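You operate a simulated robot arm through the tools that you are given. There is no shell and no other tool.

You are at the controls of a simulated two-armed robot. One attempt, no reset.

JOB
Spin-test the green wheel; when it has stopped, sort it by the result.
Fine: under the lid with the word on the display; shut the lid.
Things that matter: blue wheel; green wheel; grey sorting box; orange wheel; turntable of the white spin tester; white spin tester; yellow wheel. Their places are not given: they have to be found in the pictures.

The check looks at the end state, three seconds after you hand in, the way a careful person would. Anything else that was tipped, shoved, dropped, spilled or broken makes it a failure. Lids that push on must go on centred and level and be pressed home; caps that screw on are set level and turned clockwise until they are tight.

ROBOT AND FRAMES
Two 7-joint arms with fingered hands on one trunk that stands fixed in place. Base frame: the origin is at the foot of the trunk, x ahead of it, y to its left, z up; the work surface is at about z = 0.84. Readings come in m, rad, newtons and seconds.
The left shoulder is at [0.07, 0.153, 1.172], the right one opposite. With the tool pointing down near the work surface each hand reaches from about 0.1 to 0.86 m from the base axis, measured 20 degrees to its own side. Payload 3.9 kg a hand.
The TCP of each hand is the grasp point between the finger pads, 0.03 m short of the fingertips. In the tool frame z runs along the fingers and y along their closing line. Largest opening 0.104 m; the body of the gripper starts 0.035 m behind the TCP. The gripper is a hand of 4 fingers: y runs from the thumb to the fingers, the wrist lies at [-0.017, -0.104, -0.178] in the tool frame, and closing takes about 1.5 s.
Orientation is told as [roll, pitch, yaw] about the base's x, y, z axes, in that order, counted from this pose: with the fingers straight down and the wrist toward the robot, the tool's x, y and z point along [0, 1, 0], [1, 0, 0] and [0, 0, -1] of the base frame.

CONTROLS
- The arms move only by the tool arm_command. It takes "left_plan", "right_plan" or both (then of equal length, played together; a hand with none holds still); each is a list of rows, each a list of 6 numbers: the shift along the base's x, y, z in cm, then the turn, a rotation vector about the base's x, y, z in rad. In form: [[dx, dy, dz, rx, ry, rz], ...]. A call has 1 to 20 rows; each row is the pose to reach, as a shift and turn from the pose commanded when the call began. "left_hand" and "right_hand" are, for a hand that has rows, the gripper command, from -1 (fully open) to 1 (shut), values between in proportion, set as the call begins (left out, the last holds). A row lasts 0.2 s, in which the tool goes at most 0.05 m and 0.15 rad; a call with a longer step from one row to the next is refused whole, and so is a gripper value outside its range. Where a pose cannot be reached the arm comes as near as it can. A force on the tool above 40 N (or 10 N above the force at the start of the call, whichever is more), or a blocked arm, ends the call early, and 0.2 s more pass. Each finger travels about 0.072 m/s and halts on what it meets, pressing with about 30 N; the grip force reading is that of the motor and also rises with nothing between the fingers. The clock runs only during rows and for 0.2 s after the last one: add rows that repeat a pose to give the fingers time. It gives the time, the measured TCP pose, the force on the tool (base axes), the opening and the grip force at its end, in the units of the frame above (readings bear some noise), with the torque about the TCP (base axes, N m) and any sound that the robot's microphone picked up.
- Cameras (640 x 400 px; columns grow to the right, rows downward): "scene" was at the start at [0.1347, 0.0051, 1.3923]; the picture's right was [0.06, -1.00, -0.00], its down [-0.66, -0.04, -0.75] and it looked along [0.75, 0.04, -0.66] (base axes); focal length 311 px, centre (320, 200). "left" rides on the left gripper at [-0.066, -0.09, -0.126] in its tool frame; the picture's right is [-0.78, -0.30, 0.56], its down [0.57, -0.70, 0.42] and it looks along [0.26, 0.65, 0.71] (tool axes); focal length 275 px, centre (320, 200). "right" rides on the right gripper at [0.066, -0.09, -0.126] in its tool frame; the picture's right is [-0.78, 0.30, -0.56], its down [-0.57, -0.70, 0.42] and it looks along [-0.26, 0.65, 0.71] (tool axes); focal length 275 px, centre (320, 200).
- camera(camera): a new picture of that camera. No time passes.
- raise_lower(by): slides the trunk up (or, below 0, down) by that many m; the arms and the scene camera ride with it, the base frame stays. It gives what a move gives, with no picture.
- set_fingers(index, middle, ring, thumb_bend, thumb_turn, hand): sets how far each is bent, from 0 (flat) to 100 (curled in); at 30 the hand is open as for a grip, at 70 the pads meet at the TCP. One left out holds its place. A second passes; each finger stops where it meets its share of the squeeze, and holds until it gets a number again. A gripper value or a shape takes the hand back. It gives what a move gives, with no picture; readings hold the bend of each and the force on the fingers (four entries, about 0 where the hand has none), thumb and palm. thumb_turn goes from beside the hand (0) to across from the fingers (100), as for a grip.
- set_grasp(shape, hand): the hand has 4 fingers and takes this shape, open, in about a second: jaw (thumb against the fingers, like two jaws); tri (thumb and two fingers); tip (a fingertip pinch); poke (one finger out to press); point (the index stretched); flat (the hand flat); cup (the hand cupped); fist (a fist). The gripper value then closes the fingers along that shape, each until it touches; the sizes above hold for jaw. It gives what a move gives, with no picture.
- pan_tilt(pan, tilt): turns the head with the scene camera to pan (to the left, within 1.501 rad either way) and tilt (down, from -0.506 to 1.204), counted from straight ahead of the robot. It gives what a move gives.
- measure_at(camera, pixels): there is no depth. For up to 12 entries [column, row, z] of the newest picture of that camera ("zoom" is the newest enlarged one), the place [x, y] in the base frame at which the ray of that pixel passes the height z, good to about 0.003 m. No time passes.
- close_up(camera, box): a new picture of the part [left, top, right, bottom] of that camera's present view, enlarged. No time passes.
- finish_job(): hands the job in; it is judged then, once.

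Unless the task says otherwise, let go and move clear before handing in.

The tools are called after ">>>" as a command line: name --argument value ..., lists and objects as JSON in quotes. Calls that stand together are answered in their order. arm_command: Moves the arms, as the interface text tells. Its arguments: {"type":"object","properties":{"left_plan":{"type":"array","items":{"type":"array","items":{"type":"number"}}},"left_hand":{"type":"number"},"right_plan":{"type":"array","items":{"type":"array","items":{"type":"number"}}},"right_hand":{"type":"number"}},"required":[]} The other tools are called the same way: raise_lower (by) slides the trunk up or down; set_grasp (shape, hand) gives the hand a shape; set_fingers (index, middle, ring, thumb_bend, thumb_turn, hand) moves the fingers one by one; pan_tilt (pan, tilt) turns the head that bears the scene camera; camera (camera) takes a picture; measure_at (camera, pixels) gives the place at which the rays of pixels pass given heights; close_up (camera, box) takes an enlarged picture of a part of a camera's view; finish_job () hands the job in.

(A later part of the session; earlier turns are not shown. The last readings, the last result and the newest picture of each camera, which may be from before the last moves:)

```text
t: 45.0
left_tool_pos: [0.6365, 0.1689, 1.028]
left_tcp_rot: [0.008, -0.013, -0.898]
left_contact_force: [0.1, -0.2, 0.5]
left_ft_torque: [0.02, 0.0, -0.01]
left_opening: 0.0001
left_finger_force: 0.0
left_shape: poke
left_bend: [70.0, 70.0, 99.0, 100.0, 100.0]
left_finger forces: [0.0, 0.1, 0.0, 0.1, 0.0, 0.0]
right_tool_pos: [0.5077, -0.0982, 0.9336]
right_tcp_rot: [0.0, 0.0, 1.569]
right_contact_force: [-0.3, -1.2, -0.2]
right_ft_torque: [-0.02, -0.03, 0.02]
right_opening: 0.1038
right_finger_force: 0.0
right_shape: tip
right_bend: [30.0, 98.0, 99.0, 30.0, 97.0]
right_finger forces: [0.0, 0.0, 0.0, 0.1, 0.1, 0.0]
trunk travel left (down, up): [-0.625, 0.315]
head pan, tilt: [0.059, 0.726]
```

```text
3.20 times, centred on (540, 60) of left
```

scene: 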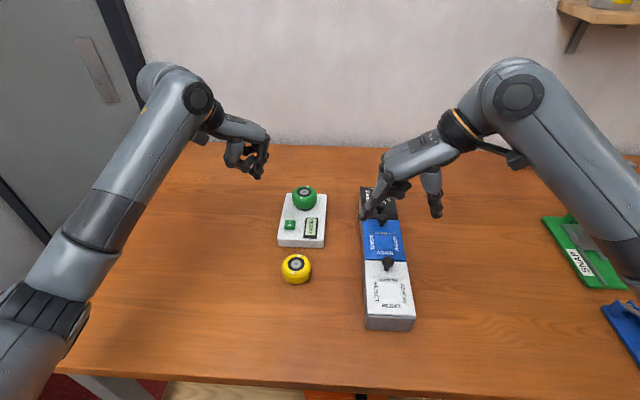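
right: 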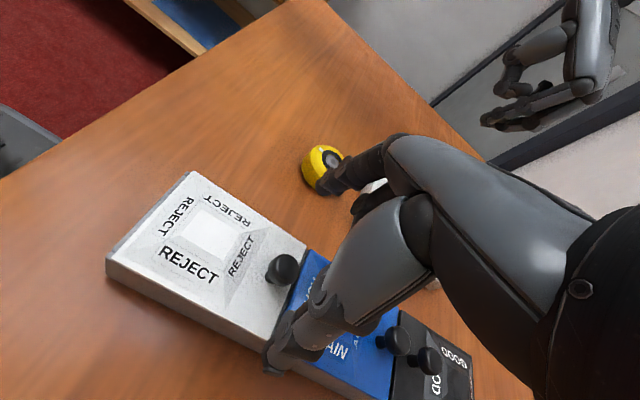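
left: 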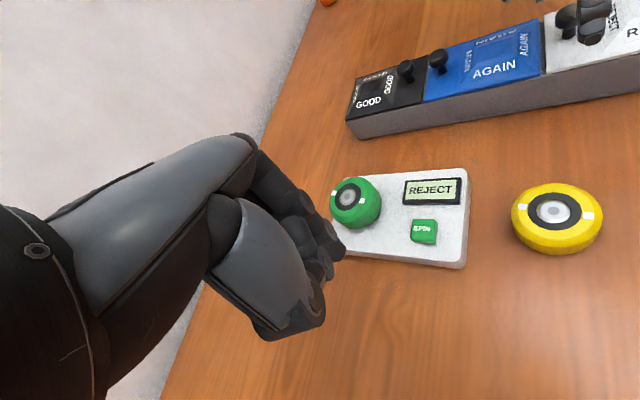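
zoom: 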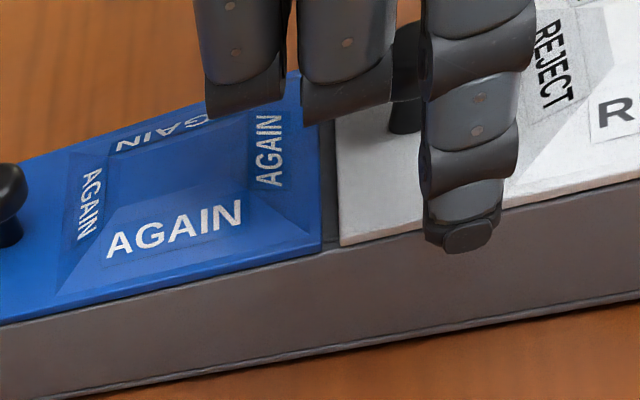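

Both tips are beside the knob, just above the lid (index at left-view zoom (465,235)). I'll close index and thumb onto it.

>>> set_fingers --hand "right" --index 72 --thumb_bend 72

>>> close_up --camera "scene" --box '[340, 210, 440, 310]'

>>> close_up --camera "left" --box '[440, 0, 640, 120]'

```text
t: 46.0
left_tool_pos: [0.6376, 0.1684, 1.028]
left_tcp_rot: [0.006, -0.011, -0.899]
left_contact_force: [0.4, 0.6, -0.3]
left_ft_torque: [-0.01, 0.01, 0.01]
left_opening: 0.0002
left_finger_force: 0.0
left_shape: poke
left_bend: [70.0, 70.0, 99.0, 100.0, 100.0]
left_finger forces: [0.0, 0.0, 0.0, 0.1, 0.0, 0.0]
right_tool_pos: [0.5068, -0.0987, 0.9318]
right_tcp_rot: [0.003, 0.001, 1.571]
right_contact_force: [-0.9, -0.4, -0.3]
right_ft_torque: [-0.03, -0.03, 0.07]
right_opening: 0.0164
right_finger_force: 7.9
right_shape: fingers
right_bend: [62.0, 98.0, 99.0, 65.0, 97.0]
right_finger forces: [8.7, 0.1, 0.0, 0.0, 7.9, 0.0]
trunk travel left (down, up): [-0.625, 0.315]
head pan, tilt: [0.059, 0.726]
```

```text
4.00 times, centred on (390, 260) of scene
```

zoom: 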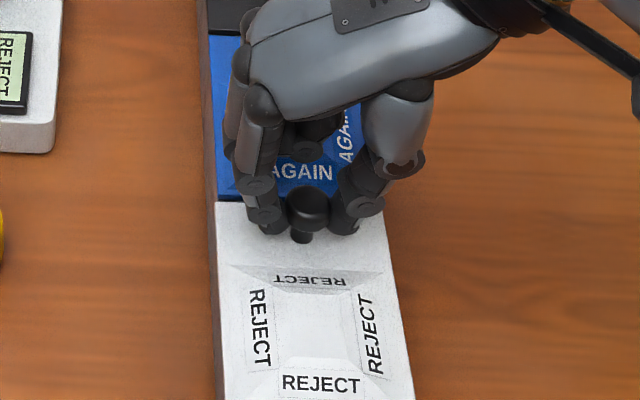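

```text
3.20 times, centred on (540, 60) of left
```

zoom: 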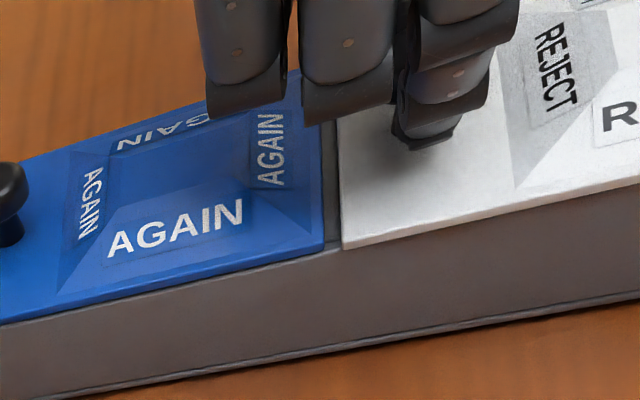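

Index and thumb hold the knob with about 8 N each. I'll lift along a small arc (about 10°) about the near edge to see whether the lid is hinged there.

>>> arm_command --right_plan '[[-0.1, 0, 0.4, 0, 0, 0], [-0.23, 0, 0.82, 0, 0, 0], [-0.38, 0, 1.22, 0, 0, 0], [-0.53, 0, 1.62, 0, 0, 0], [-0.53, 0, 1.62, 0, 0, 0]]'

>>> close_up --camera "scene" --box '[340, 210, 440, 330]'

>>> close_up --camera "left" --box '[440, 0, 640, 120]'

```text
t: 47.2
left_tool_pos: [0.6362, 0.1681, 1.0294]
left_tcp_rot: [0.008, -0.013, -0.9]
left_contact_force: [-0.6, 0.1, -0.8]
left_ft_torque: [-0.02, 0.01, -0.02]
left_opening: 0.0
left_finger_force: 0.0
left_shape: poke
left_bend: [70.0, 70.0, 99.0, 100.0, 100.0]
left_finger forces: [0.1, 0.0, 0.1, 0.0, 0.1, 0.0]
right_tool_pos: [0.503, -0.097, 0.9496]
right_tcp_rot: [-0.002, 0.0, 1.571]
right_contact_force: [2.1, 0.2, 5.3]
right_ft_torque: [0.02, -0.02, 0.0]
right_opening: 0.0012
right_finger_force: 3.4
right_shape: fingers
right_bend: [71.0, 98.0, 99.0, 71.0, 97.0]
right_finger forces: [3.4, 0.0, 0.1, 0.1, 4.3, 0.0]
trunk travel left (down, up): [-0.625, 0.315]
head pan, tilt: [0.059, 0.726]
```

```text
3.33 times, centred on (390, 270) of scene
```

zoom: 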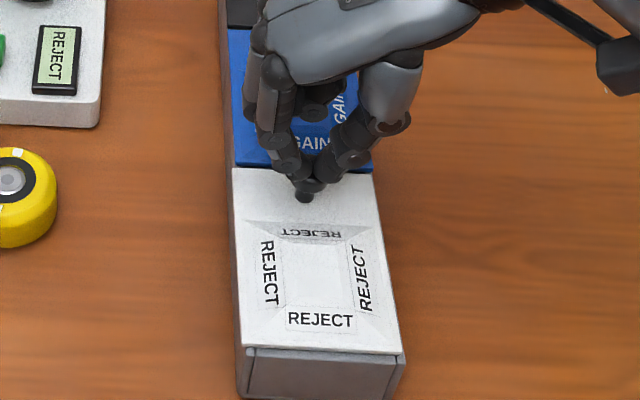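

```text
3.20 times, centred on (540, 60) of left
```

zoom: 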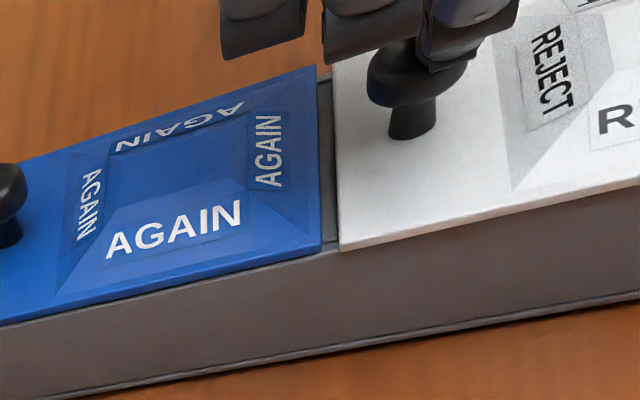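

The fingers slipped up off the rounded knob head (opening now 0.001) and the lid stayed shut. I'll reopen, go about 5 mm lower so the tips close under the mushroom head, and squeeze harder with the gripper command.

>>> set_grasp --hand "right" --shape "tip"

>>> arm_command --right_plan '[[0.2, 0, -0.5, 0, 0, 0], [0.45, -0.1, -1.2, 0, 0, 0], [0.45, -0.1, -1.6, 0, 0, 0], [0.45, -0.1, -1.9, 0, 0, 0], [0.45, -0.1, -2.1, 0, 0, 0], [0.45, -0.1, -2.1, 0, 0, 0]]'

>>> close_up --camera "scene" --box '[345, 220, 425, 290]'

>>> close_up --camera "left" --box '[480, 0, 640, 100]'

```text
t: 48.1
left_tool_pos: [0.6361, 0.168, 1.0281]
left_tcp_rot: [0.007, -0.011, -0.898]
left_contact_force: [0.3, 0.2, 0.2]
left_ft_torque: [0.05, 0.0, 0.02]
left_opening: 0.0
left_finger_force: 0.1
left_shape: poke
left_bend: [70.0, 70.0, 99.0, 100.0, 100.0]
left_finger forces: [0.0, 0.1, 0.0, 0.0, 0.0, 0.1]
right_tool_pos: [0.5021, -0.0996, 0.9496]
right_tcp_rot: [0.001, 0.001, 1.57]
right_contact_force: [0.0, -0.3, -0.3]
right_ft_torque: [0.0, -0.02, -0.03]
right_opening: 0.1036
right_finger_force: 0.0
right_shape: tip
right_bend: [31.0, 98.0, 99.0, 30.0, 97.0]
right_finger forces: [0.0, 0.0, 0.1, 0.1, 0.1, 0.0]
trunk travel left (down, up): [-0.625, 0.315]
head pan, tilt: [0.059, 0.726]
```

```text
t: 49.5
left_tool_pos: [0.6369, 0.1687, 1.0291]
left_tcp_rot: [0.006, -0.013, -0.899]
left_contact_force: [0.9, 0.2, 0.2]
left_ft_torque: [0.0, -0.03, 0.04]
left_opening: 0.0
left_finger_force: 0.1
left_shape: poke
left_bend: [70.0, 70.0, 99.0, 100.0, 100.0]
left_finger forces: [0.1, 0.0, 0.0, 0.0, 0.1, 0.0]
right_tool_pos: [0.507, -0.101, 0.9265]
right_tcp_rot: [0.0, 0.001, 1.57]
right_contact_force: [0.1, 0.3, 0.6]
right_ft_torque: [-0.01, 0.01, 0.01]
right_opening: 0.1035
right_finger_force: 0.0
right_shape: tip
right_bend: [31.0, 98.0, 99.0, 30.0, 97.0]
right_finger forces: [0.0, 0.1, 0.0, 0.0, 0.0, 0.0]
trunk travel left (down, up): [-0.625, 0.315]
head pan, tilt: [0.059, 0.726]
```

```text
5.71 times, centred on (385, 255) of scene
```

zoom: 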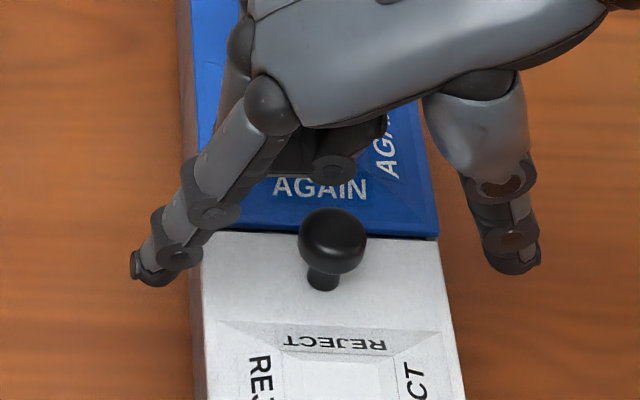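

```text
4.00 times, centred on (560, 50) of left
```

zoom: 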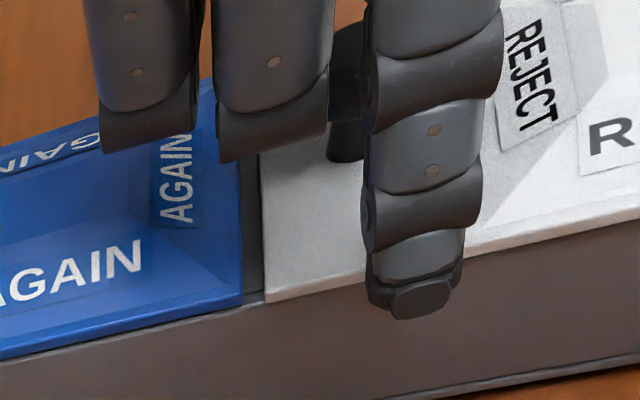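

The tip looks level with the lid's edge here, so to avoid catching the edge I'll go up 8 mm, part-close the index and thumb over the lid, and then descend around the knob.

>>> arm_command --right_plan '[[0, 0.1, 0.4, 0, 0, 0], [0, 0.15, 0.9, 0, 0, 0], [0, 0.15, 0.9, 0, 0, 0]]'

>>> set_fingers --hand "right" --index 55 --thumb_bend 55

>>> close_up --camera "scene" --box '[345, 220, 425, 290]'

>>> close_up --camera "left" --box '[480, 0, 640, 100]'

```text
t: 50.3
left_tool_pos: [0.6366, 0.1691, 1.0287]
left_tcp_rot: [0.007, -0.012, -0.901]
left_contact_force: [0.4, 0.4, 0.2]
left_ft_torque: [-0.01, 0.04, -0.01]
left_opening: 0.0003
left_finger_force: 0.1
left_shape: poke
left_bend: [70.0, 70.0, 99.0, 100.0, 100.0]
left_finger forces: [0.0, 0.2, 0.1, 0.1, 0.0, 0.0]
right_tool_pos: [0.5069, -0.0986, 0.9377]
right_tcp_rot: [0.0, -0.001, 1.571]
right_contact_force: [0.0, 0.6, -0.1]
right_ft_torque: [0.02, 0.04, -0.01]
right_opening: 0.1034
right_finger_force: 0.0
right_shape: tip
right_bend: [31.0, 98.0, 99.0, 30.0, 97.0]
right_finger forces: [0.0, 0.1, 0.0, 0.1, 0.0, 0.1]
trunk travel left (down, up): [-0.625, 0.315]
head pan, tilt: [0.059, 0.726]
```

```text
t: 51.3
left_tool_pos: [0.6379, 0.1691, 1.0279]
left_tcp_rot: [0.007, -0.012, -0.899]
left_contact_force: [0.4, 0.3, -0.5]
left_ft_torque: [0.0, -0.01, 0.01]
left_opening: 0.0
left_finger_force: 0.1
left_shape: poke
left_bend: [70.0, 70.0, 99.0, 100.0, 100.0]
left_finger forces: [0.1, 0.0, 0.0, 0.1, 0.0, 0.0]
right_tool_pos: [0.5071, -0.098, 0.9367]
right_tcp_rot: [-0.001, 0.0, 1.572]
right_contact_force: [-0.2, -0.5, 0.1]
right_ft_torque: [0.0, -0.04, 0.0]
right_opening: 0.0414
right_finger_force: 0.1
right_shape: fingers
right_bend: [55.0, 98.0, 99.0, 55.0, 97.0]
right_finger forces: [0.0, 0.0, 0.0, 0.0, 0.0, 0.0]
trunk travel left (down, up): [-0.625, 0.315]
head pan, tilt: [0.059, 0.726]
```

```text
5.71 times, centred on (385, 255) of scene
```

zoom: 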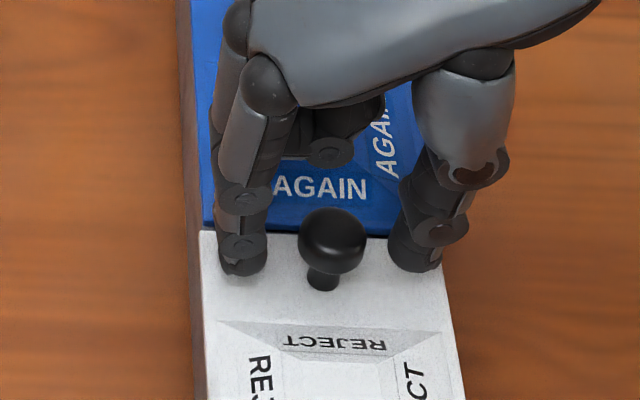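

```text
4.00 times, centred on (560, 50) of left
```

zoom: 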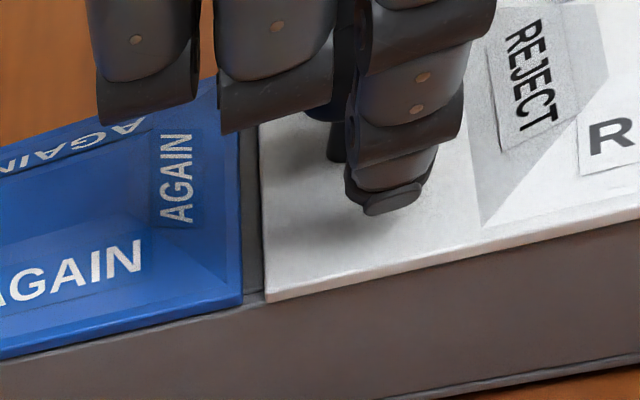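

Index (241,250) and thumb (418,250) now straddle the knob head (332,240) inside the lid's outline. I'll descend gently until the tips just reach the lid surface.

>>> arm_command --right_plan '[[0.05, -0.1, -0.3, 0, 0, 0], [0.1, -0.15, -0.6, 0, 0, 0], [0.1, -0.15, -0.8, 0, 0, 0], [0.1, -0.15, -0.8, 0, 0, 0]]'

>>> close_up --camera "left" --box '[480, 0, 640, 100]'

```text
t: 52.3
left_tool_pos: [0.6363, 0.1678, 1.0289]
left_tcp_rot: [0.007, -0.011, -0.9]
left_contact_force: [0.6, 0.2, 0.4]
left_ft_torque: [0.02, 0.0, -0.07]
left_opening: 0.0
left_finger_force: 0.1
left_shape: poke
left_bend: [70.0, 70.0, 99.0, 100.0, 100.0]
left_finger forces: [0.0, 0.1, 0.0, 0.0, 0.0, 0.0]
right_tool_pos: [0.5093, -0.1009, 0.9293]
right_tcp_rot: [0.0, 0.0, 1.57]
right_contact_force: [-0.2, -0.1, 0.3]
right_ft_torque: [-0.03, 0.02, 0.04]
right_opening: 0.0415
right_finger_force: 0.1
right_shape: fingers
right_bend: [55.0, 98.0, 99.0, 55.0, 97.0]
right_finger forces: [0.0, 0.1, 0.0, 0.0, 0.1, 0.0]
trunk travel left (down, up): [-0.625, 0.315]
head pan, tilt: [0.059, 0.726]
```

```text
4.00 times, centred on (560, 50) of left
```

zoom: 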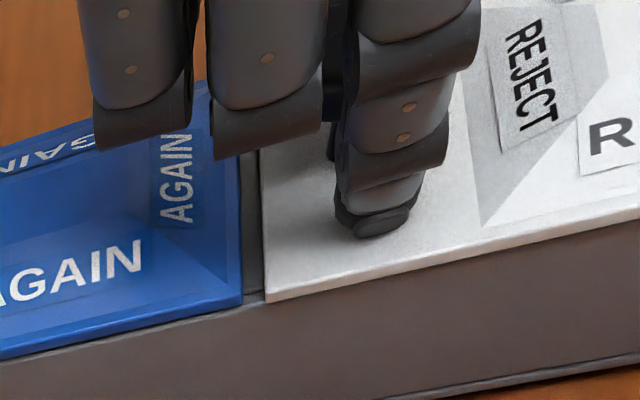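

No contact yet; I'll go down 3 mm more.

>>> arm_command --right_plan '[[0, 0, -0.15, 0, 0, 0], [0, 0, -0.3, 0, 0, 0], [0, 0, -0.3, 0, 0, 0]]'

```text
t: 53.1
left_tool_pos: [0.634, 0.1689, 1.0283]
left_tcp_rot: [0.008, -0.014, -0.898]
left_contact_force: [0.1, 0.7, -0.3]
left_ft_torque: [0.0, -0.01, 0.02]
left_opening: 0.0
left_finger_force: 0.0
left_shape: poke
left_bend: [70.0, 70.0, 99.0, 100.0, 100.0]
left_finger forces: [0.0, 0.1, 0.0, 0.1, 0.0, 0.0]
right_tool_pos: [0.5087, -0.0999, 0.9285]
right_tcp_rot: [-0.005, -0.001, 1.568]
right_contact_force: [4.5, -0.1, 16.9]
right_ft_torque: [0.54, 0.12, -0.12]
right_opening: 0.0405
right_finger_force: 8.8
right_shape: fingers
right_bend: [56.0, 98.0, 99.0, 55.0, 97.0]
right_finger forces: [17.4, 0.0, 0.0, 0.1, 0.1, 0.1]
trunk travel left (down, up): [-0.625, 0.315]
head pan, tilt: [0.059, 0.726]
```

Contact: 17 N on the index fingertip, so the lid top is about 3 cm below the TCP. I'll back off 2.5 mm and then close firmly with the gripper command.

>>> arm_command --right_plan '[[0, 0, 0.25, 0, 0, 0], [0, 0, 0.25, 0, 0, 0]]'

>>> arm_command --right_plan '[[0, 0, 0, 0, 0, 0], [0, 0, 0, 0, 0, 0], [0, 0, 0, 0, 0, 0], [0, 0, 0, 0, 0, 0], [0, 0, 0, 0, 0, 0]]' --right_hand 1

>>> close_up --camera "scene" --box '[345, 220, 425, 290]'

>>> close_up --camera "left" --box '[480, 0, 640, 100]'

```text
t: 53.7
left_tool_pos: [0.6369, 0.1693, 1.0285]
left_tcp_rot: [0.008, -0.012, -0.898]
left_contact_force: [-0.3, -0.6, 0.2]
left_ft_torque: [-0.01, 0.0, 0.02]
left_opening: 0.0003
left_finger_force: 0.1
left_shape: poke
left_bend: [70.0, 70.0, 99.0, 100.0, 100.0]
left_finger forces: [0.0, 0.1, 0.0, 0.1, 0.0, 0.0]
right_tool_pos: [0.5064, -0.1005, 0.9284]
right_tcp_rot: [0.001, 0.001, 1.57]
right_contact_force: [1.2, -0.1, 8.3]
right_ft_torque: [0.23, 0.05, -0.06]
right_opening: 0.041
right_finger_force: 4.3
right_shape: fingers
right_bend: [55.0, 98.0, 99.0, 55.0, 97.0]
right_finger forces: [8.2, 0.0, 0.1, 0.0, 0.1, 0.1]
trunk travel left (down, up): [-0.625, 0.315]
head pan, tilt: [0.059, 0.726]
```

```text
t: 54.9
left_tool_pos: [0.6362, 0.1677, 1.0284]
left_tcp_rot: [0.006, -0.013, -0.899]
left_contact_force: [0.8, -0.3, 0.3]
left_ft_torque: [-0.01, -0.02, 0.03]
left_opening: 0.0
left_finger_force: 0.0
left_shape: poke
left_bend: [70.0, 70.0, 99.0, 100.0, 100.0]
left_finger forces: [0.0, 0.0, 0.0, 0.1, 0.0, 0.0]
right_tool_pos: [0.5074, -0.1005, 0.927]
right_tcp_rot: [0.007, 0.002, 1.572]
right_contact_force: [-10.1, 0.8, -0.4]
right_ft_torque: [-0.1, 0.03, -0.06]
right_opening: 0.0047
right_finger_force: 30.0
right_shape: tip
right_bend: [66.0, 100.0, 100.0, 69.0, 100.0]
right_finger forces: [38.1, 0.0, 0.0, 0.1, 33.2, 0.0]
trunk travel left (down, up): [-0.625, 0.315]
head pan, tilt: [0.059, 0.726]
```

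```text
5.71 times, centred on (385, 255) of scene
```

zoom: 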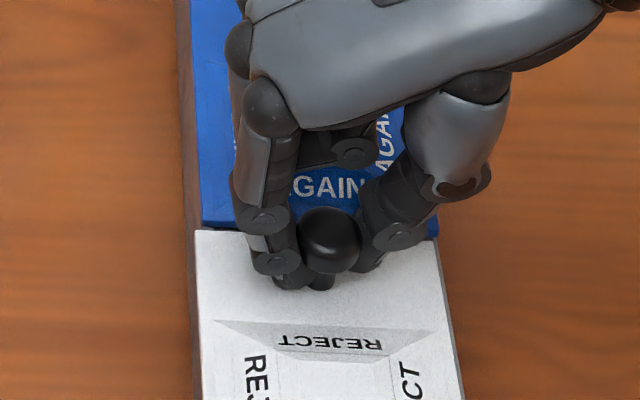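

```text
4.00 times, centred on (560, 50) of left
```

zoom: 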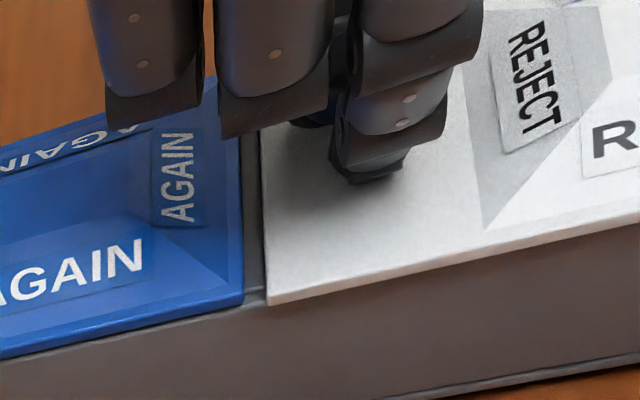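

Now the tips close under the knob head with over 30 N. I'll lift slowly along the start of the arc and watch whether the lid moves.

>>> arm_command --right_plan '[[-0.05, 0, 0.3, 0, 0, 0], [-0.12, 0, 0.6, 0, 0, 0], [-0.23, 0, 0.9, 0, 0, 0], [-0.33, 0, 1.2, 0, 0, 0], [-0.33, 0, 1.2, 0, 0, 0]]'

>>> close_up --camera "scene" --box '[340, 210, 440, 330]'

>>> close_up --camera "left" --box '[480, 0, 640, 100]'

```text
t: 56.1
left_tool_pos: [0.6413, 0.1671, 1.0256]
left_tcp_rot: [0.004, -0.009, -0.899]
left_contact_force: [-0.3, -0.5, 0.3]
left_ft_torque: [-0.01, -0.03, 0.0]
left_opening: 0.0001
left_finger_force: 0.0
left_shape: poke
left_bend: [70.0, 70.0, 99.0, 100.0, 100.0]
left_finger forces: [0.1, 0.2, 0.0, 0.1, 0.0, 0.0]
right_tool_pos: [0.5085, -0.1005, 0.9368]
right_tcp_rot: [0.004, 0.0, 1.57]
right_contact_force: [8.3, -0.9, -28.3]
right_ft_torque: [-0.03, -0.17, -0.21]
right_opening: 0.0041
right_finger_force: 30.0
right_shape: tip
right_bend: [66.0, 100.0, 100.0, 68.0, 100.0]
right_finger forces: [38.5, 0.1, 0.0, 0.1, 33.8, 0.1]
trunk travel left (down, up): [-0.625, 0.315]
head pan, tilt: [0.059, 0.726]
```

```text
3.33 times, centred on (390, 270) of scene
```

zoom: 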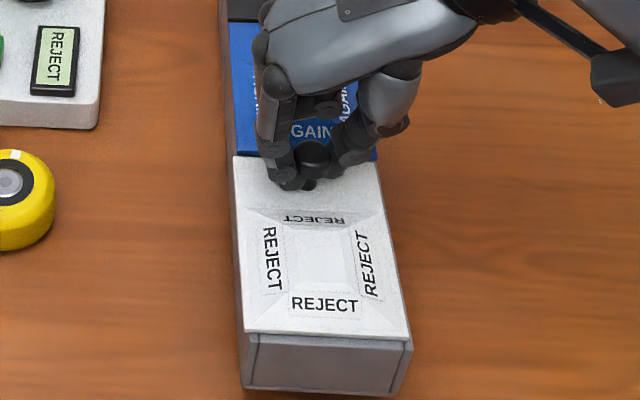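

```text
4.00 times, centred on (560, 50) of left
```

zoom: 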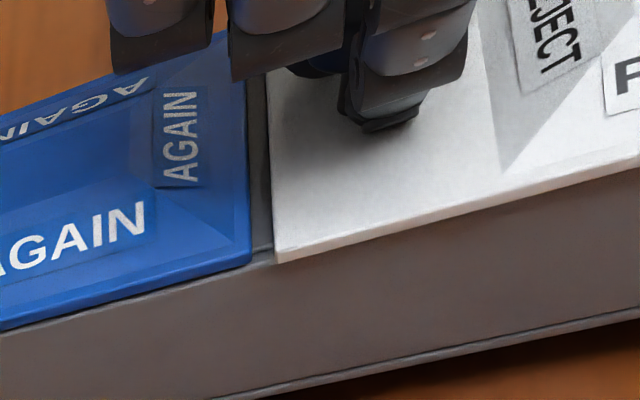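

The whole box is lifting with the lid (28 N down on the tool, and the box front has shifted in the picture), so this lid does not open by lifting straight up here. I'll put it back down exactly where it was right away.

>>> arm_command --right_plan '[[0.1, 0, -0.3, 0, 0, 0], [0.21, 0, -0.6, 0, 0, 0], [0.28, 0, -0.9, 0, 0, 0], [0.33, 0, -1.2, 0, 0, 0], [0.33, 0, -1.2, 0, 0, 0]]'

>>> camera --camera "scene"

>>> close_up --camera "scene" --box '[345, 220, 425, 290]'

>>> close_up --camera "scene" --box '[355, 245, 425, 335]'

>>> close_up --camera "left" --box '[480, 0, 640, 100]'

```text
t: 57.3
left_tool_pos: [0.6361, 0.169, 1.0282]
left_tcp_rot: [0.008, -0.012, -0.898]
left_contact_force: [-0.6, -0.5, 0.2]
left_ft_torque: [-0.01, 0.0, 0.0]
left_opening: 0.0001
left_finger_force: 0.1
left_shape: poke
left_bend: [70.0, 70.0, 99.0, 100.0, 100.0]
left_finger forces: [0.0, 0.0, 0.0, 0.0, 0.0, 0.1]
right_tool_pos: [0.5083, -0.0995, 0.9269]
right_tcp_rot: [0.006, 0.0, 1.57]
right_contact_force: [-12.3, 0.4, -21.8]
right_ft_torque: [-0.08, 0.05, -0.02]
right_opening: 0.0044
right_finger_force: 29.7
right_shape: tip
right_bend: [66.0, 100.0, 100.0, 69.0, 100.0]
right_finger forces: [37.9, 0.0, 0.0, 0.0, 30.9, 0.1]
trunk travel left (down, up): [-0.625, 0.315]
head pan, tilt: [0.059, 0.726]
```

```text
taken
```

scene: 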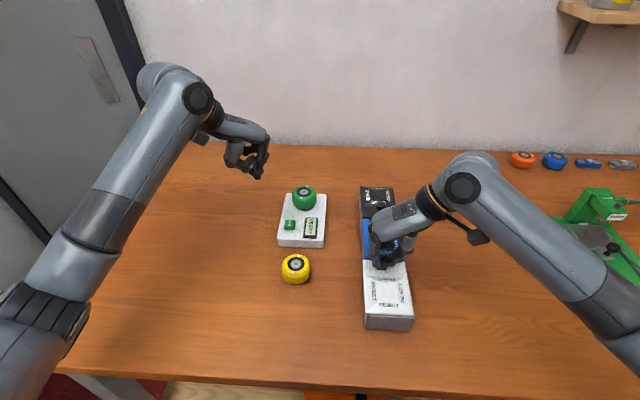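

```text
5.71 times, centred on (385, 255) of scene
```

zoom: 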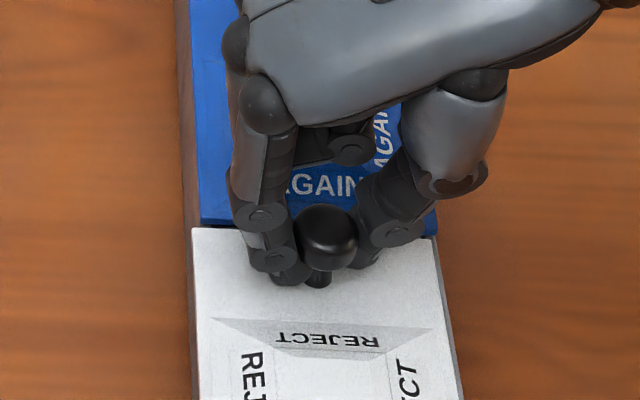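

```text
4.44 times, centred on (390, 290) of scene
```

zoom: 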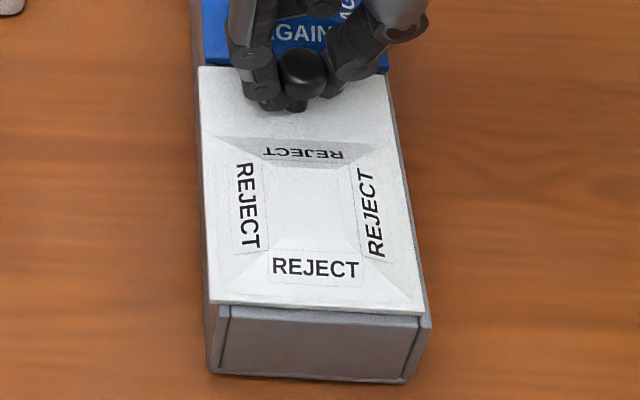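

```text
4.00 times, centred on (560, 50) of left
```

zoom: 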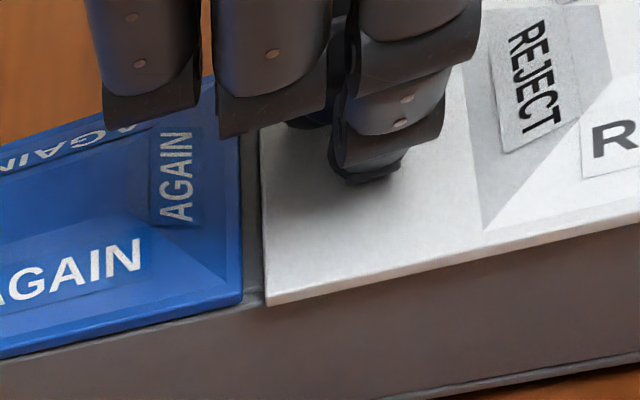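

The box is back down, but the white lid has shifted about 3 mm toward +y relative to the box and the tool still feels a 22 N downward pull. I'll ease down 2 mm, release the knob, lift clear, and inspect the lid's edges closely before trying anything else.

>>> arm_command --right_plan '[[0, 0, -0.1, 0, 0, 0], [0, 0, -0.2, 0, 0, 0], [0, 0, -0.2, 0, 0, 0]]'

>>> set_fingers --hand "right" --index 50 --thumb_bend 50

>>> arm_command --right_plan '[[0, 0, 0.5, 0, 0, 0], [0, 0, 1.5, 0, 0, 0], [0, 0, 3, 0, 0, 0], [0, 0, 5, 0, 0, 0], [0, 0, 7, 0, 0, 0], [0, -1, 9, 0, 0, 0], [0, -3, 11, 0, 0, 0], [0, -6, 12, 0, 0, 0], [-1, -9, 13, 0, 0, 0], [-2, -12, 14, 0, 0, 0], [-3, -14, 14, 0, 0, 0], [-3, -14, 14, 0, 0, 0]]'

>>> close_up --camera "scene" --box '[355, 245, 425, 335]'

>>> close_up --camera "scene" --box '[340, 175, 440, 340]'

>>> camera --camera "right"

```text
t: 58.1
left_tool_pos: [0.6369, 0.1666, 1.0283]
left_tcp_rot: [0.008, -0.012, -0.898]
left_contact_force: [-0.4, -0.8, 0.6]
left_ft_torque: [0.02, -0.01, 0.02]
left_opening: 0.0001
left_finger_force: 0.1
left_shape: poke
left_bend: [70.0, 70.0, 99.0, 100.0, 100.0]
left_finger forces: [0.0, 0.0, 0.2, 0.0, 0.0, 0.0]
right_tool_pos: [0.5074, -0.0998, 0.9258]
right_tcp_rot: [0.0, 0.001, 1.571]
right_contact_force: [-13.4, 0.9, -22.3]
right_ft_torque: [-0.11, 0.12, -0.04]
right_opening: 0.0045
right_finger_force: 30.3
right_shape: tip
right_bend: [66.0, 100.0, 100.0, 69.0, 100.0]
right_finger forces: [38.4, 0.1, 0.0, 0.0, 31.1, 0.0]
trunk travel left (down, up): [-0.625, 0.315]
head pan, tilt: [0.059, 0.726]
```

```text
t: 59.1
left_tool_pos: [0.6373, 0.1689, 1.0295]
left_tcp_rot: [0.007, -0.012, -0.898]
left_contact_force: [0.2, -0.4, 0.2]
left_ft_torque: [-0.02, 0.02, 0.02]
left_opening: 0.0002
left_finger_force: 0.1
left_shape: poke
left_bend: [70.0, 70.0, 99.0, 100.0, 100.0]
left_finger forces: [0.1, 0.1, 0.0, 0.1, 0.0, 0.0]
right_tool_pos: [0.5078, -0.1002, 0.9282]
right_tcp_rot: [-0.002, 0.0, 1.569]
right_contact_force: [0.6, -0.7, 3.8]
right_ft_torque: [0.11, 0.02, -0.04]
right_opening: 0.0533
right_finger_force: 2.0
right_shape: fingers
right_bend: [50.0, 100.0, 100.0, 50.0, 100.0]
right_finger forces: [3.7, 0.0, 0.0, 0.0, 0.0, 0.0]
trunk travel left (down, up): [-0.625, 0.315]
head pan, tilt: [0.059, 0.726]
```

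```text
t: 61.7
left_tool_pos: [0.6373, 0.1677, 1.0285]
left_tcp_rot: [0.006, -0.012, -0.898]
left_contact_force: [0.0, -0.1, 0.3]
left_ft_torque: [0.01, 0.0, 0.03]
left_opening: 0.0001
left_finger_force: 0.1
left_shape: poke
left_bend: [70.0, 70.0, 99.0, 100.0, 100.0]
left_finger forces: [0.0, 0.0, 0.0, 0.0, 0.0, 0.1]
right_tool_pos: [0.4785, -0.2398, 1.068]
right_tcp_rot: [0.0, 0.001, 1.571]
right_contact_force: [0.1, 0.0, 0.1]
right_ft_torque: [0.03, 0.02, 0.0]
right_opening: 0.0534
right_finger_force: 0.1
right_shape: fingers
right_bend: [50.0, 100.0, 100.0, 50.0, 100.0]
right_finger forces: [0.0, 0.0, 0.0, 0.0, 0.1, 0.1]
trunk travel left (down, up): [-0.625, 0.315]
head pan, tilt: [0.059, 0.726]
```

```text
4.44 times, centred on (390, 290) of scene
```

zoom: 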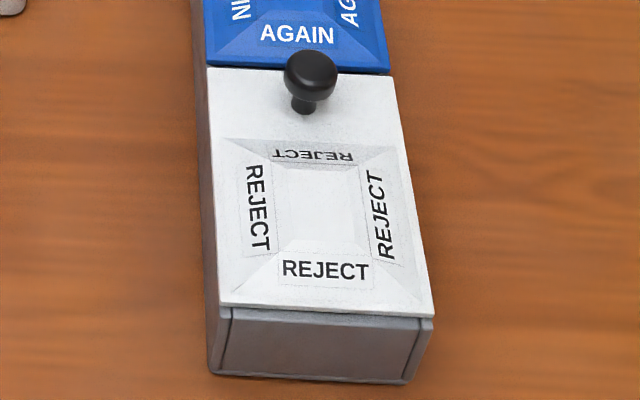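

```text
2.42 times, centred on (390, 258) of scene
```

zoom: 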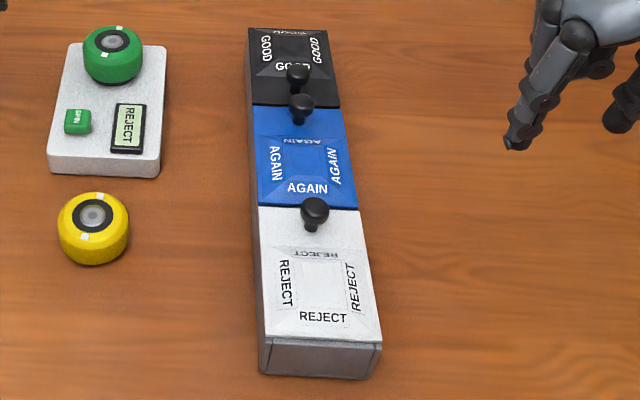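

```text
taken
```

right: 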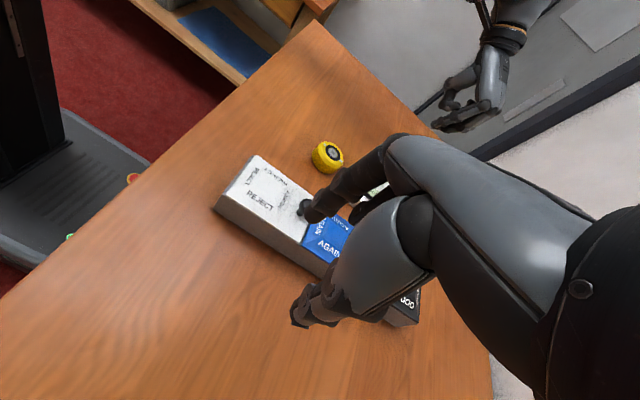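

The lid and box are back exactly where they were (front corners (219,304)/(433,315) as at the start). I'll look closely at the lid's seams from the scene camera to understand how it opens.

>>> close_up --camera "scene" --box '[358, 300, 422, 340]'

>>> close_up --camera "scene" --box '[355, 245, 419, 285]'

>>> close_up --camera "right" --box '[205, 145, 335, 265]'

>>> camera --camera "left"

```text
10.00 times, centred on (390, 320) of scene
```

zoom: 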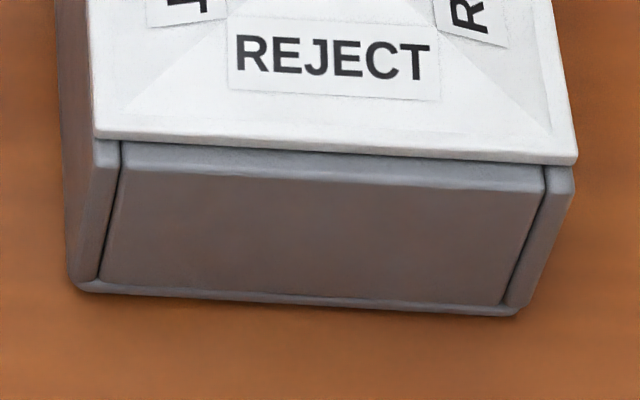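

```text
10.00 times, centred on (387, 265) of scene
```

zoom: 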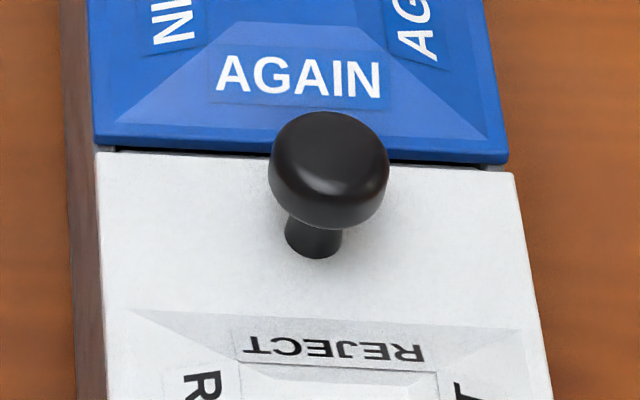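

```text
3.33 times, centred on (270, 205) of right
```

zoom: 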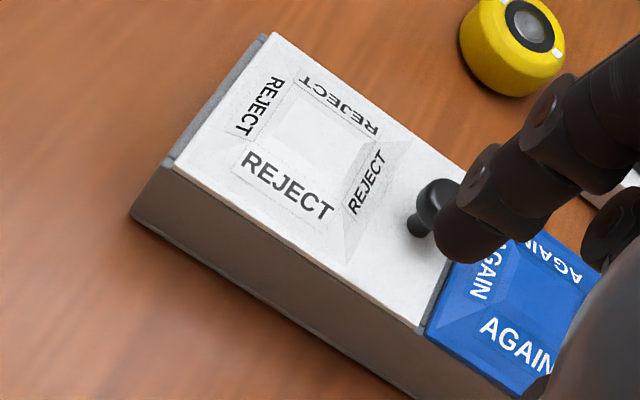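

```text
taken
```

left: 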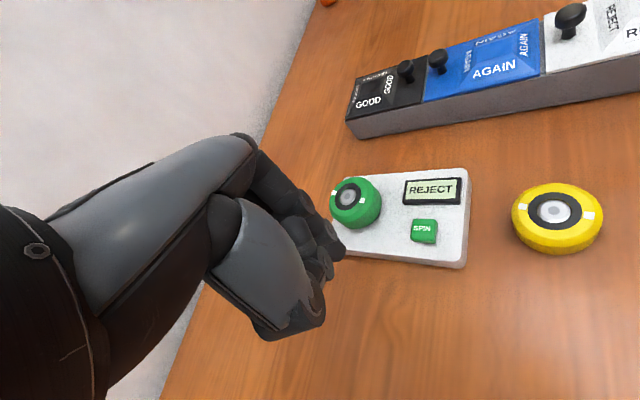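

The front wall and lid seams don't clearly show the hinge. I'll zoom in on the gaps between the lids, and on the right-camera view of the near end, to work out the mechanism.

>>> close_up --camera "scene" --box '[360, 250, 410, 275]'

>>> close_up --camera "scene" --box '[356, 205, 406, 235]'

>>> close_up --camera "scene" --box '[356, 180, 406, 210]'

>>> close_up --camera "right" --box '[210, 150, 260, 220]'

>>> close_up --camera "left" --box '[340, 10, 440, 140]'

>>> close_up --camera "left" --box '[520, 0, 640, 110]'

```text
12.80 times, centred on (385, 262) of scene
```

zoom: 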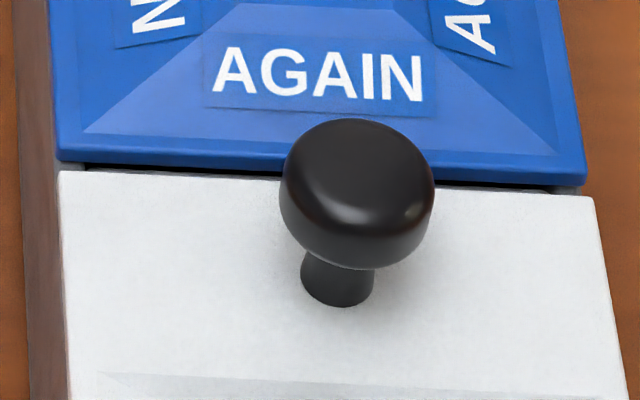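

```text
12.80 times, centred on (381, 220) of scene
```

zoom: 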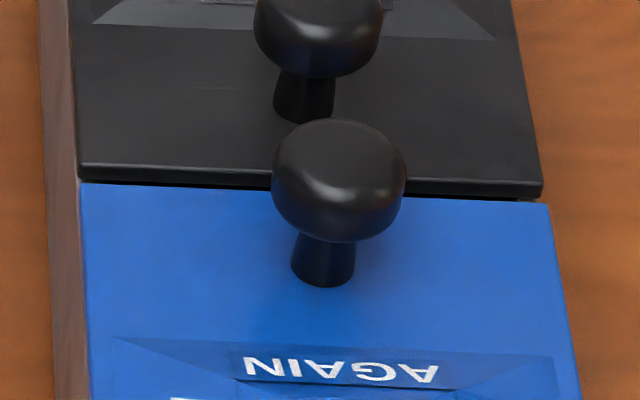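

```text
12.80 times, centred on (381, 195) of scene
```

zoom: 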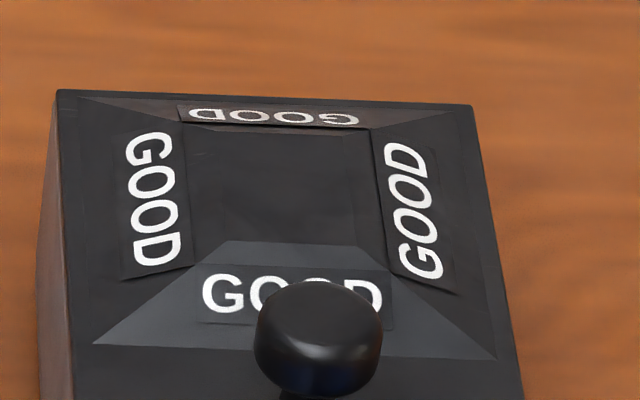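

```text
5.71 times, centred on (235, 185) of right
```

zoom: 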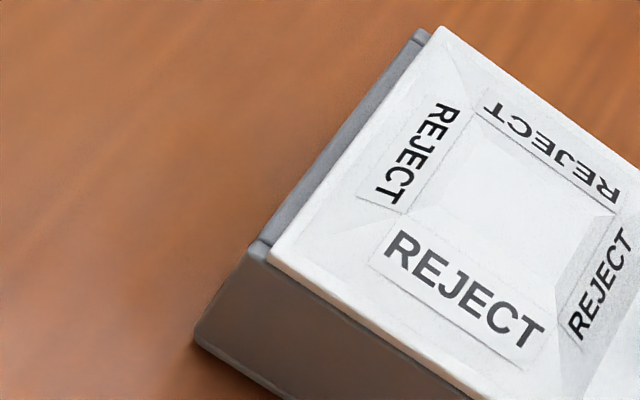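

```text
3.08 times, centred on (390, 75) of left
```

zoom: 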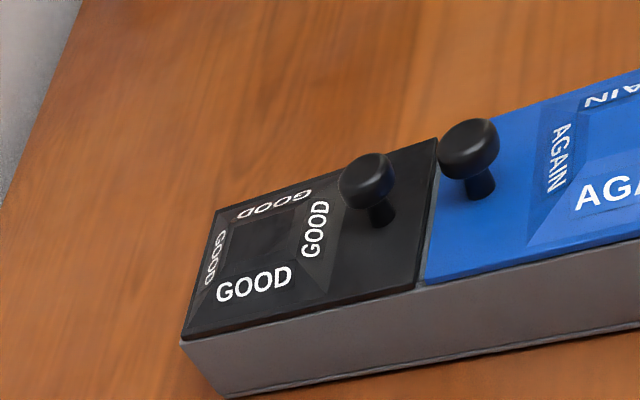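

```text
3.64 times, centred on (580, 55) of left
```

zoom: 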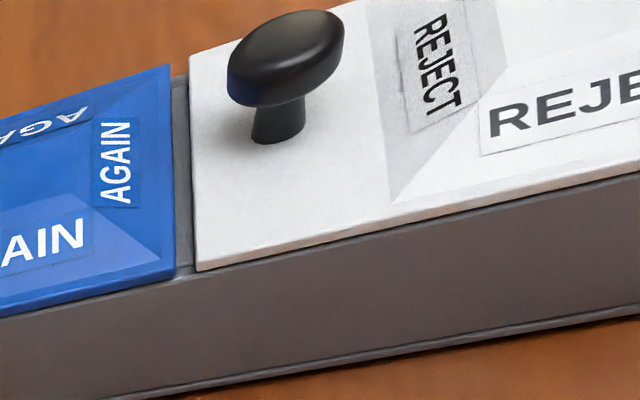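

I see grey divider strips between the lids and lids flush across the box width, and the white lid shifted easily sideways by about 3 mm while refusing to lift, so it may slide. I'll go back with the fingers loosely around the knob and test a gentle sideways push.

>>> arm_command --right_plan '[[1, 3, 0, 0, 0, 0], [2, 6, 0, 0, 0, 0], [3, 9, -2, 0, 0, 0], [3, 12, -4, 0, 0, 0], [3, 14, -6, 0, 0, 0], [3, 14, -8, 0, 0, 0], [3, 14, -10, 0, 0, 0], [3, 14, -12, 0, 0, 0], [3, 14, -13, 0, 0, 0], [3, 14, -13, 0, 0, 0]]'

>>> close_up --camera "scene" --box '[345, 220, 425, 290]'

```text
t: 63.9
left_tool_pos: [0.6371, 0.1689, 1.0277]
left_tcp_rot: [0.006, -0.013, -0.898]
left_contact_force: [-0.4, -0.1, 0.0]
left_ft_torque: [-0.01, 0.0, -0.03]
left_opening: 0.0
left_finger_force: 0.1
left_shape: poke
left_bend: [70.0, 70.0, 99.0, 100.0, 100.0]
left_finger forces: [0.0, 0.0, 0.0, 0.1, 0.1, 0.0]
right_tool_pos: [0.5069, -0.1005, 0.9371]
right_tcp_rot: [0.001, 0.0, 1.572]
right_contact_force: [-0.1, 0.0, -0.9]
right_ft_torque: [-0.01, -0.02, 0.03]
right_opening: 0.0533
right_finger_force: 0.2
right_shape: fingers
right_bend: [50.0, 100.0, 100.0, 50.0, 100.0]
right_finger forces: [0.1, 0.0, 0.1, 0.1, 0.1, 0.0]
trunk travel left (down, up): [-0.625, 0.315]
head pan, tilt: [0.059, 0.726]
```

```text
5.71 times, centred on (385, 255) of scene
```

zoom: 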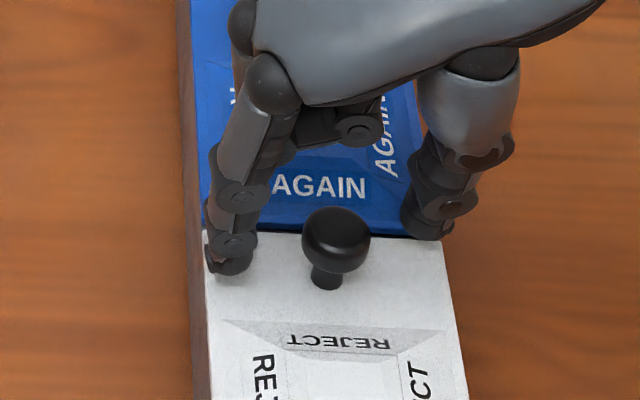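

With thumb_turn at 100 the thumb is about 18 mm further out than the index, so the earlier squeeze was skewed. I'll lower 6 mm and gently push the knob toward +y with the thumb side, checking the force.

>>> arm_command --right_plan '[[0, 0, -0.3, 0, 0, 0], [0, 0, -0.6, 0, 0, 0], [0, 0.4, -0.6, 0, 0, 0], [0, 0.8, -0.6, 0, 0, 0], [0, 1.0, -0.6, 0, 0, 0], [0, 1.15, -0.6, 0, 0, 0], [0, 1.15, -0.6, 0, 0, 0]]'

>>> close_up --camera "scene" --box '[345, 220, 425, 290]'

```text
t: 65.5
left_tool_pos: [0.6374, 0.1683, 1.0281]
left_tcp_rot: [0.009, -0.011, -0.9]
left_contact_force: [0.1, 0.0, -0.9]
left_ft_torque: [0.01, 0.0, 0.0]
left_opening: 0.0
left_finger_force: 0.1
left_shape: poke
left_bend: [70.0, 70.0, 99.0, 100.0, 100.0]
left_finger forces: [0.0, 0.0, 0.0, 0.1, 0.0, 0.0]
right_tool_pos: [0.5081, -0.0893, 0.9314]
right_tcp_rot: [0.0, 0.0, 1.57]
right_contact_force: [-0.4, -0.4, 0.2]
right_ft_torque: [-0.04, 0.02, 0.01]
right_opening: 0.0537
right_finger_force: 0.2
right_shape: fingers
right_bend: [50.0, 100.0, 100.0, 50.0, 100.0]
right_finger forces: [0.0, 0.0, 0.0, 0.0, 0.0, 0.0]
trunk travel left (down, up): [-0.625, 0.315]
head pan, tilt: [0.059, 0.726]
```

```text
5.71 times, centred on (385, 255) of scene
```

zoom: 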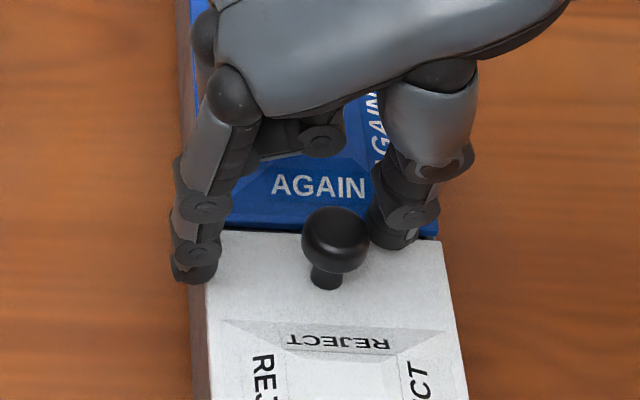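

The thumb is almost touching the knob's right side with no force so far. I'll continue in +y a few mm.

>>> arm_command --right_plan '[[0, 0.15, 0, 0, 0, 0], [0, 0.3, 0, 0, 0, 0], [0, 0.45, 0, 0, 0, 0], [0, 0.45, 0, 0, 0, 0]]'

>>> close_up --camera "scene" --box '[345, 220, 425, 290]'

```text
t: 66.5
left_tool_pos: [0.6367, 0.1682, 1.0276]
left_tcp_rot: [0.008, -0.013, -0.9]
left_contact_force: [0.9, 0.2, 0.7]
left_ft_torque: [-0.03, 0.01, 0.02]
left_opening: 0.0001
left_finger_force: 0.1
left_shape: poke
left_bend: [70.0, 70.0, 99.0, 100.0, 100.0]
left_finger forces: [0.0, 0.0, 0.0, 0.0, 0.0, 0.1]
right_tool_pos: [0.5083, -0.085, 0.9295]
right_tcp_rot: [-0.001, 0.0, 1.571]
right_contact_force: [-0.2, -1.0, 0.2]
right_ft_torque: [-0.04, -0.01, 0.02]
right_opening: 0.0537
right_finger_force: 0.1
right_shape: fingers
right_bend: [50.0, 100.0, 100.0, 50.0, 100.0]
right_finger forces: [0.1, 0.0, 0.0, 0.0, 0.0, 0.1]
trunk travel left (down, up): [-0.625, 0.315]
head pan, tilt: [0.059, 0.726]
```

```text
5.71 times, centred on (385, 255) of scene
```

zoom: 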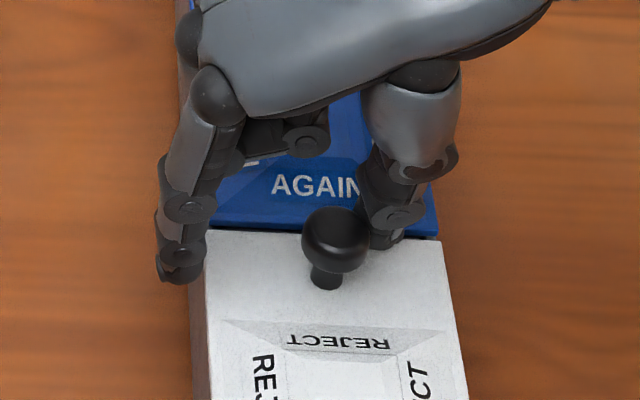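

Perhaps just touching now (−1 N). I'll push another 4 mm and compare the lid position.

>>> arm_command --right_plan '[[0, 0.15, 0, 0, 0, 0], [0, 0.3, 0, 0, 0, 0], [0, 0.4, 0, 0, 0, 0], [0, 0.4, 0, 0, 0, 0]]'

>>> close_up --camera "scene" --box '[345, 220, 425, 290]'

```text
t: 67.5
left_tool_pos: [0.6367, 0.1682, 1.0286]
left_tcp_rot: [0.006, -0.01, -0.899]
left_contact_force: [-1.1, -0.1, 0.3]
left_ft_torque: [0.01, 0.04, -0.03]
left_opening: 0.0
left_finger_force: 0.0
left_shape: poke
left_bend: [70.0, 70.0, 99.0, 100.0, 100.0]
left_finger forces: [0.0, 0.0, 0.0, 0.0, 0.0, 0.0]
right_tool_pos: [0.5081, -0.08, 0.9306]
right_tcp_rot: [0.0, 0.0, 1.569]
right_contact_force: [0.1, -0.4, 0.5]
right_ft_torque: [-0.06, -0.02, 0.01]
right_opening: 0.0544
right_finger_force: 0.5
right_shape: fingers
right_bend: [50.0, 100.0, 100.0, 49.0, 100.0]
right_finger forces: [0.1, 0.0, 0.1, 0.1, 0.7, 0.0]
trunk travel left (down, up): [-0.625, 0.315]
head pan, tilt: [0.059, 0.726]
```

```text
5.71 times, centred on (385, 255) of scene
```

zoom: 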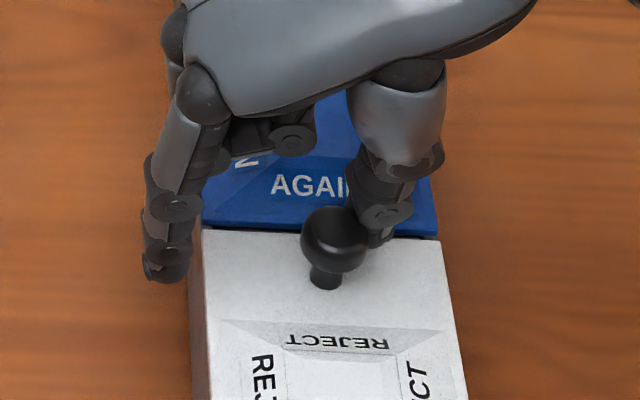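

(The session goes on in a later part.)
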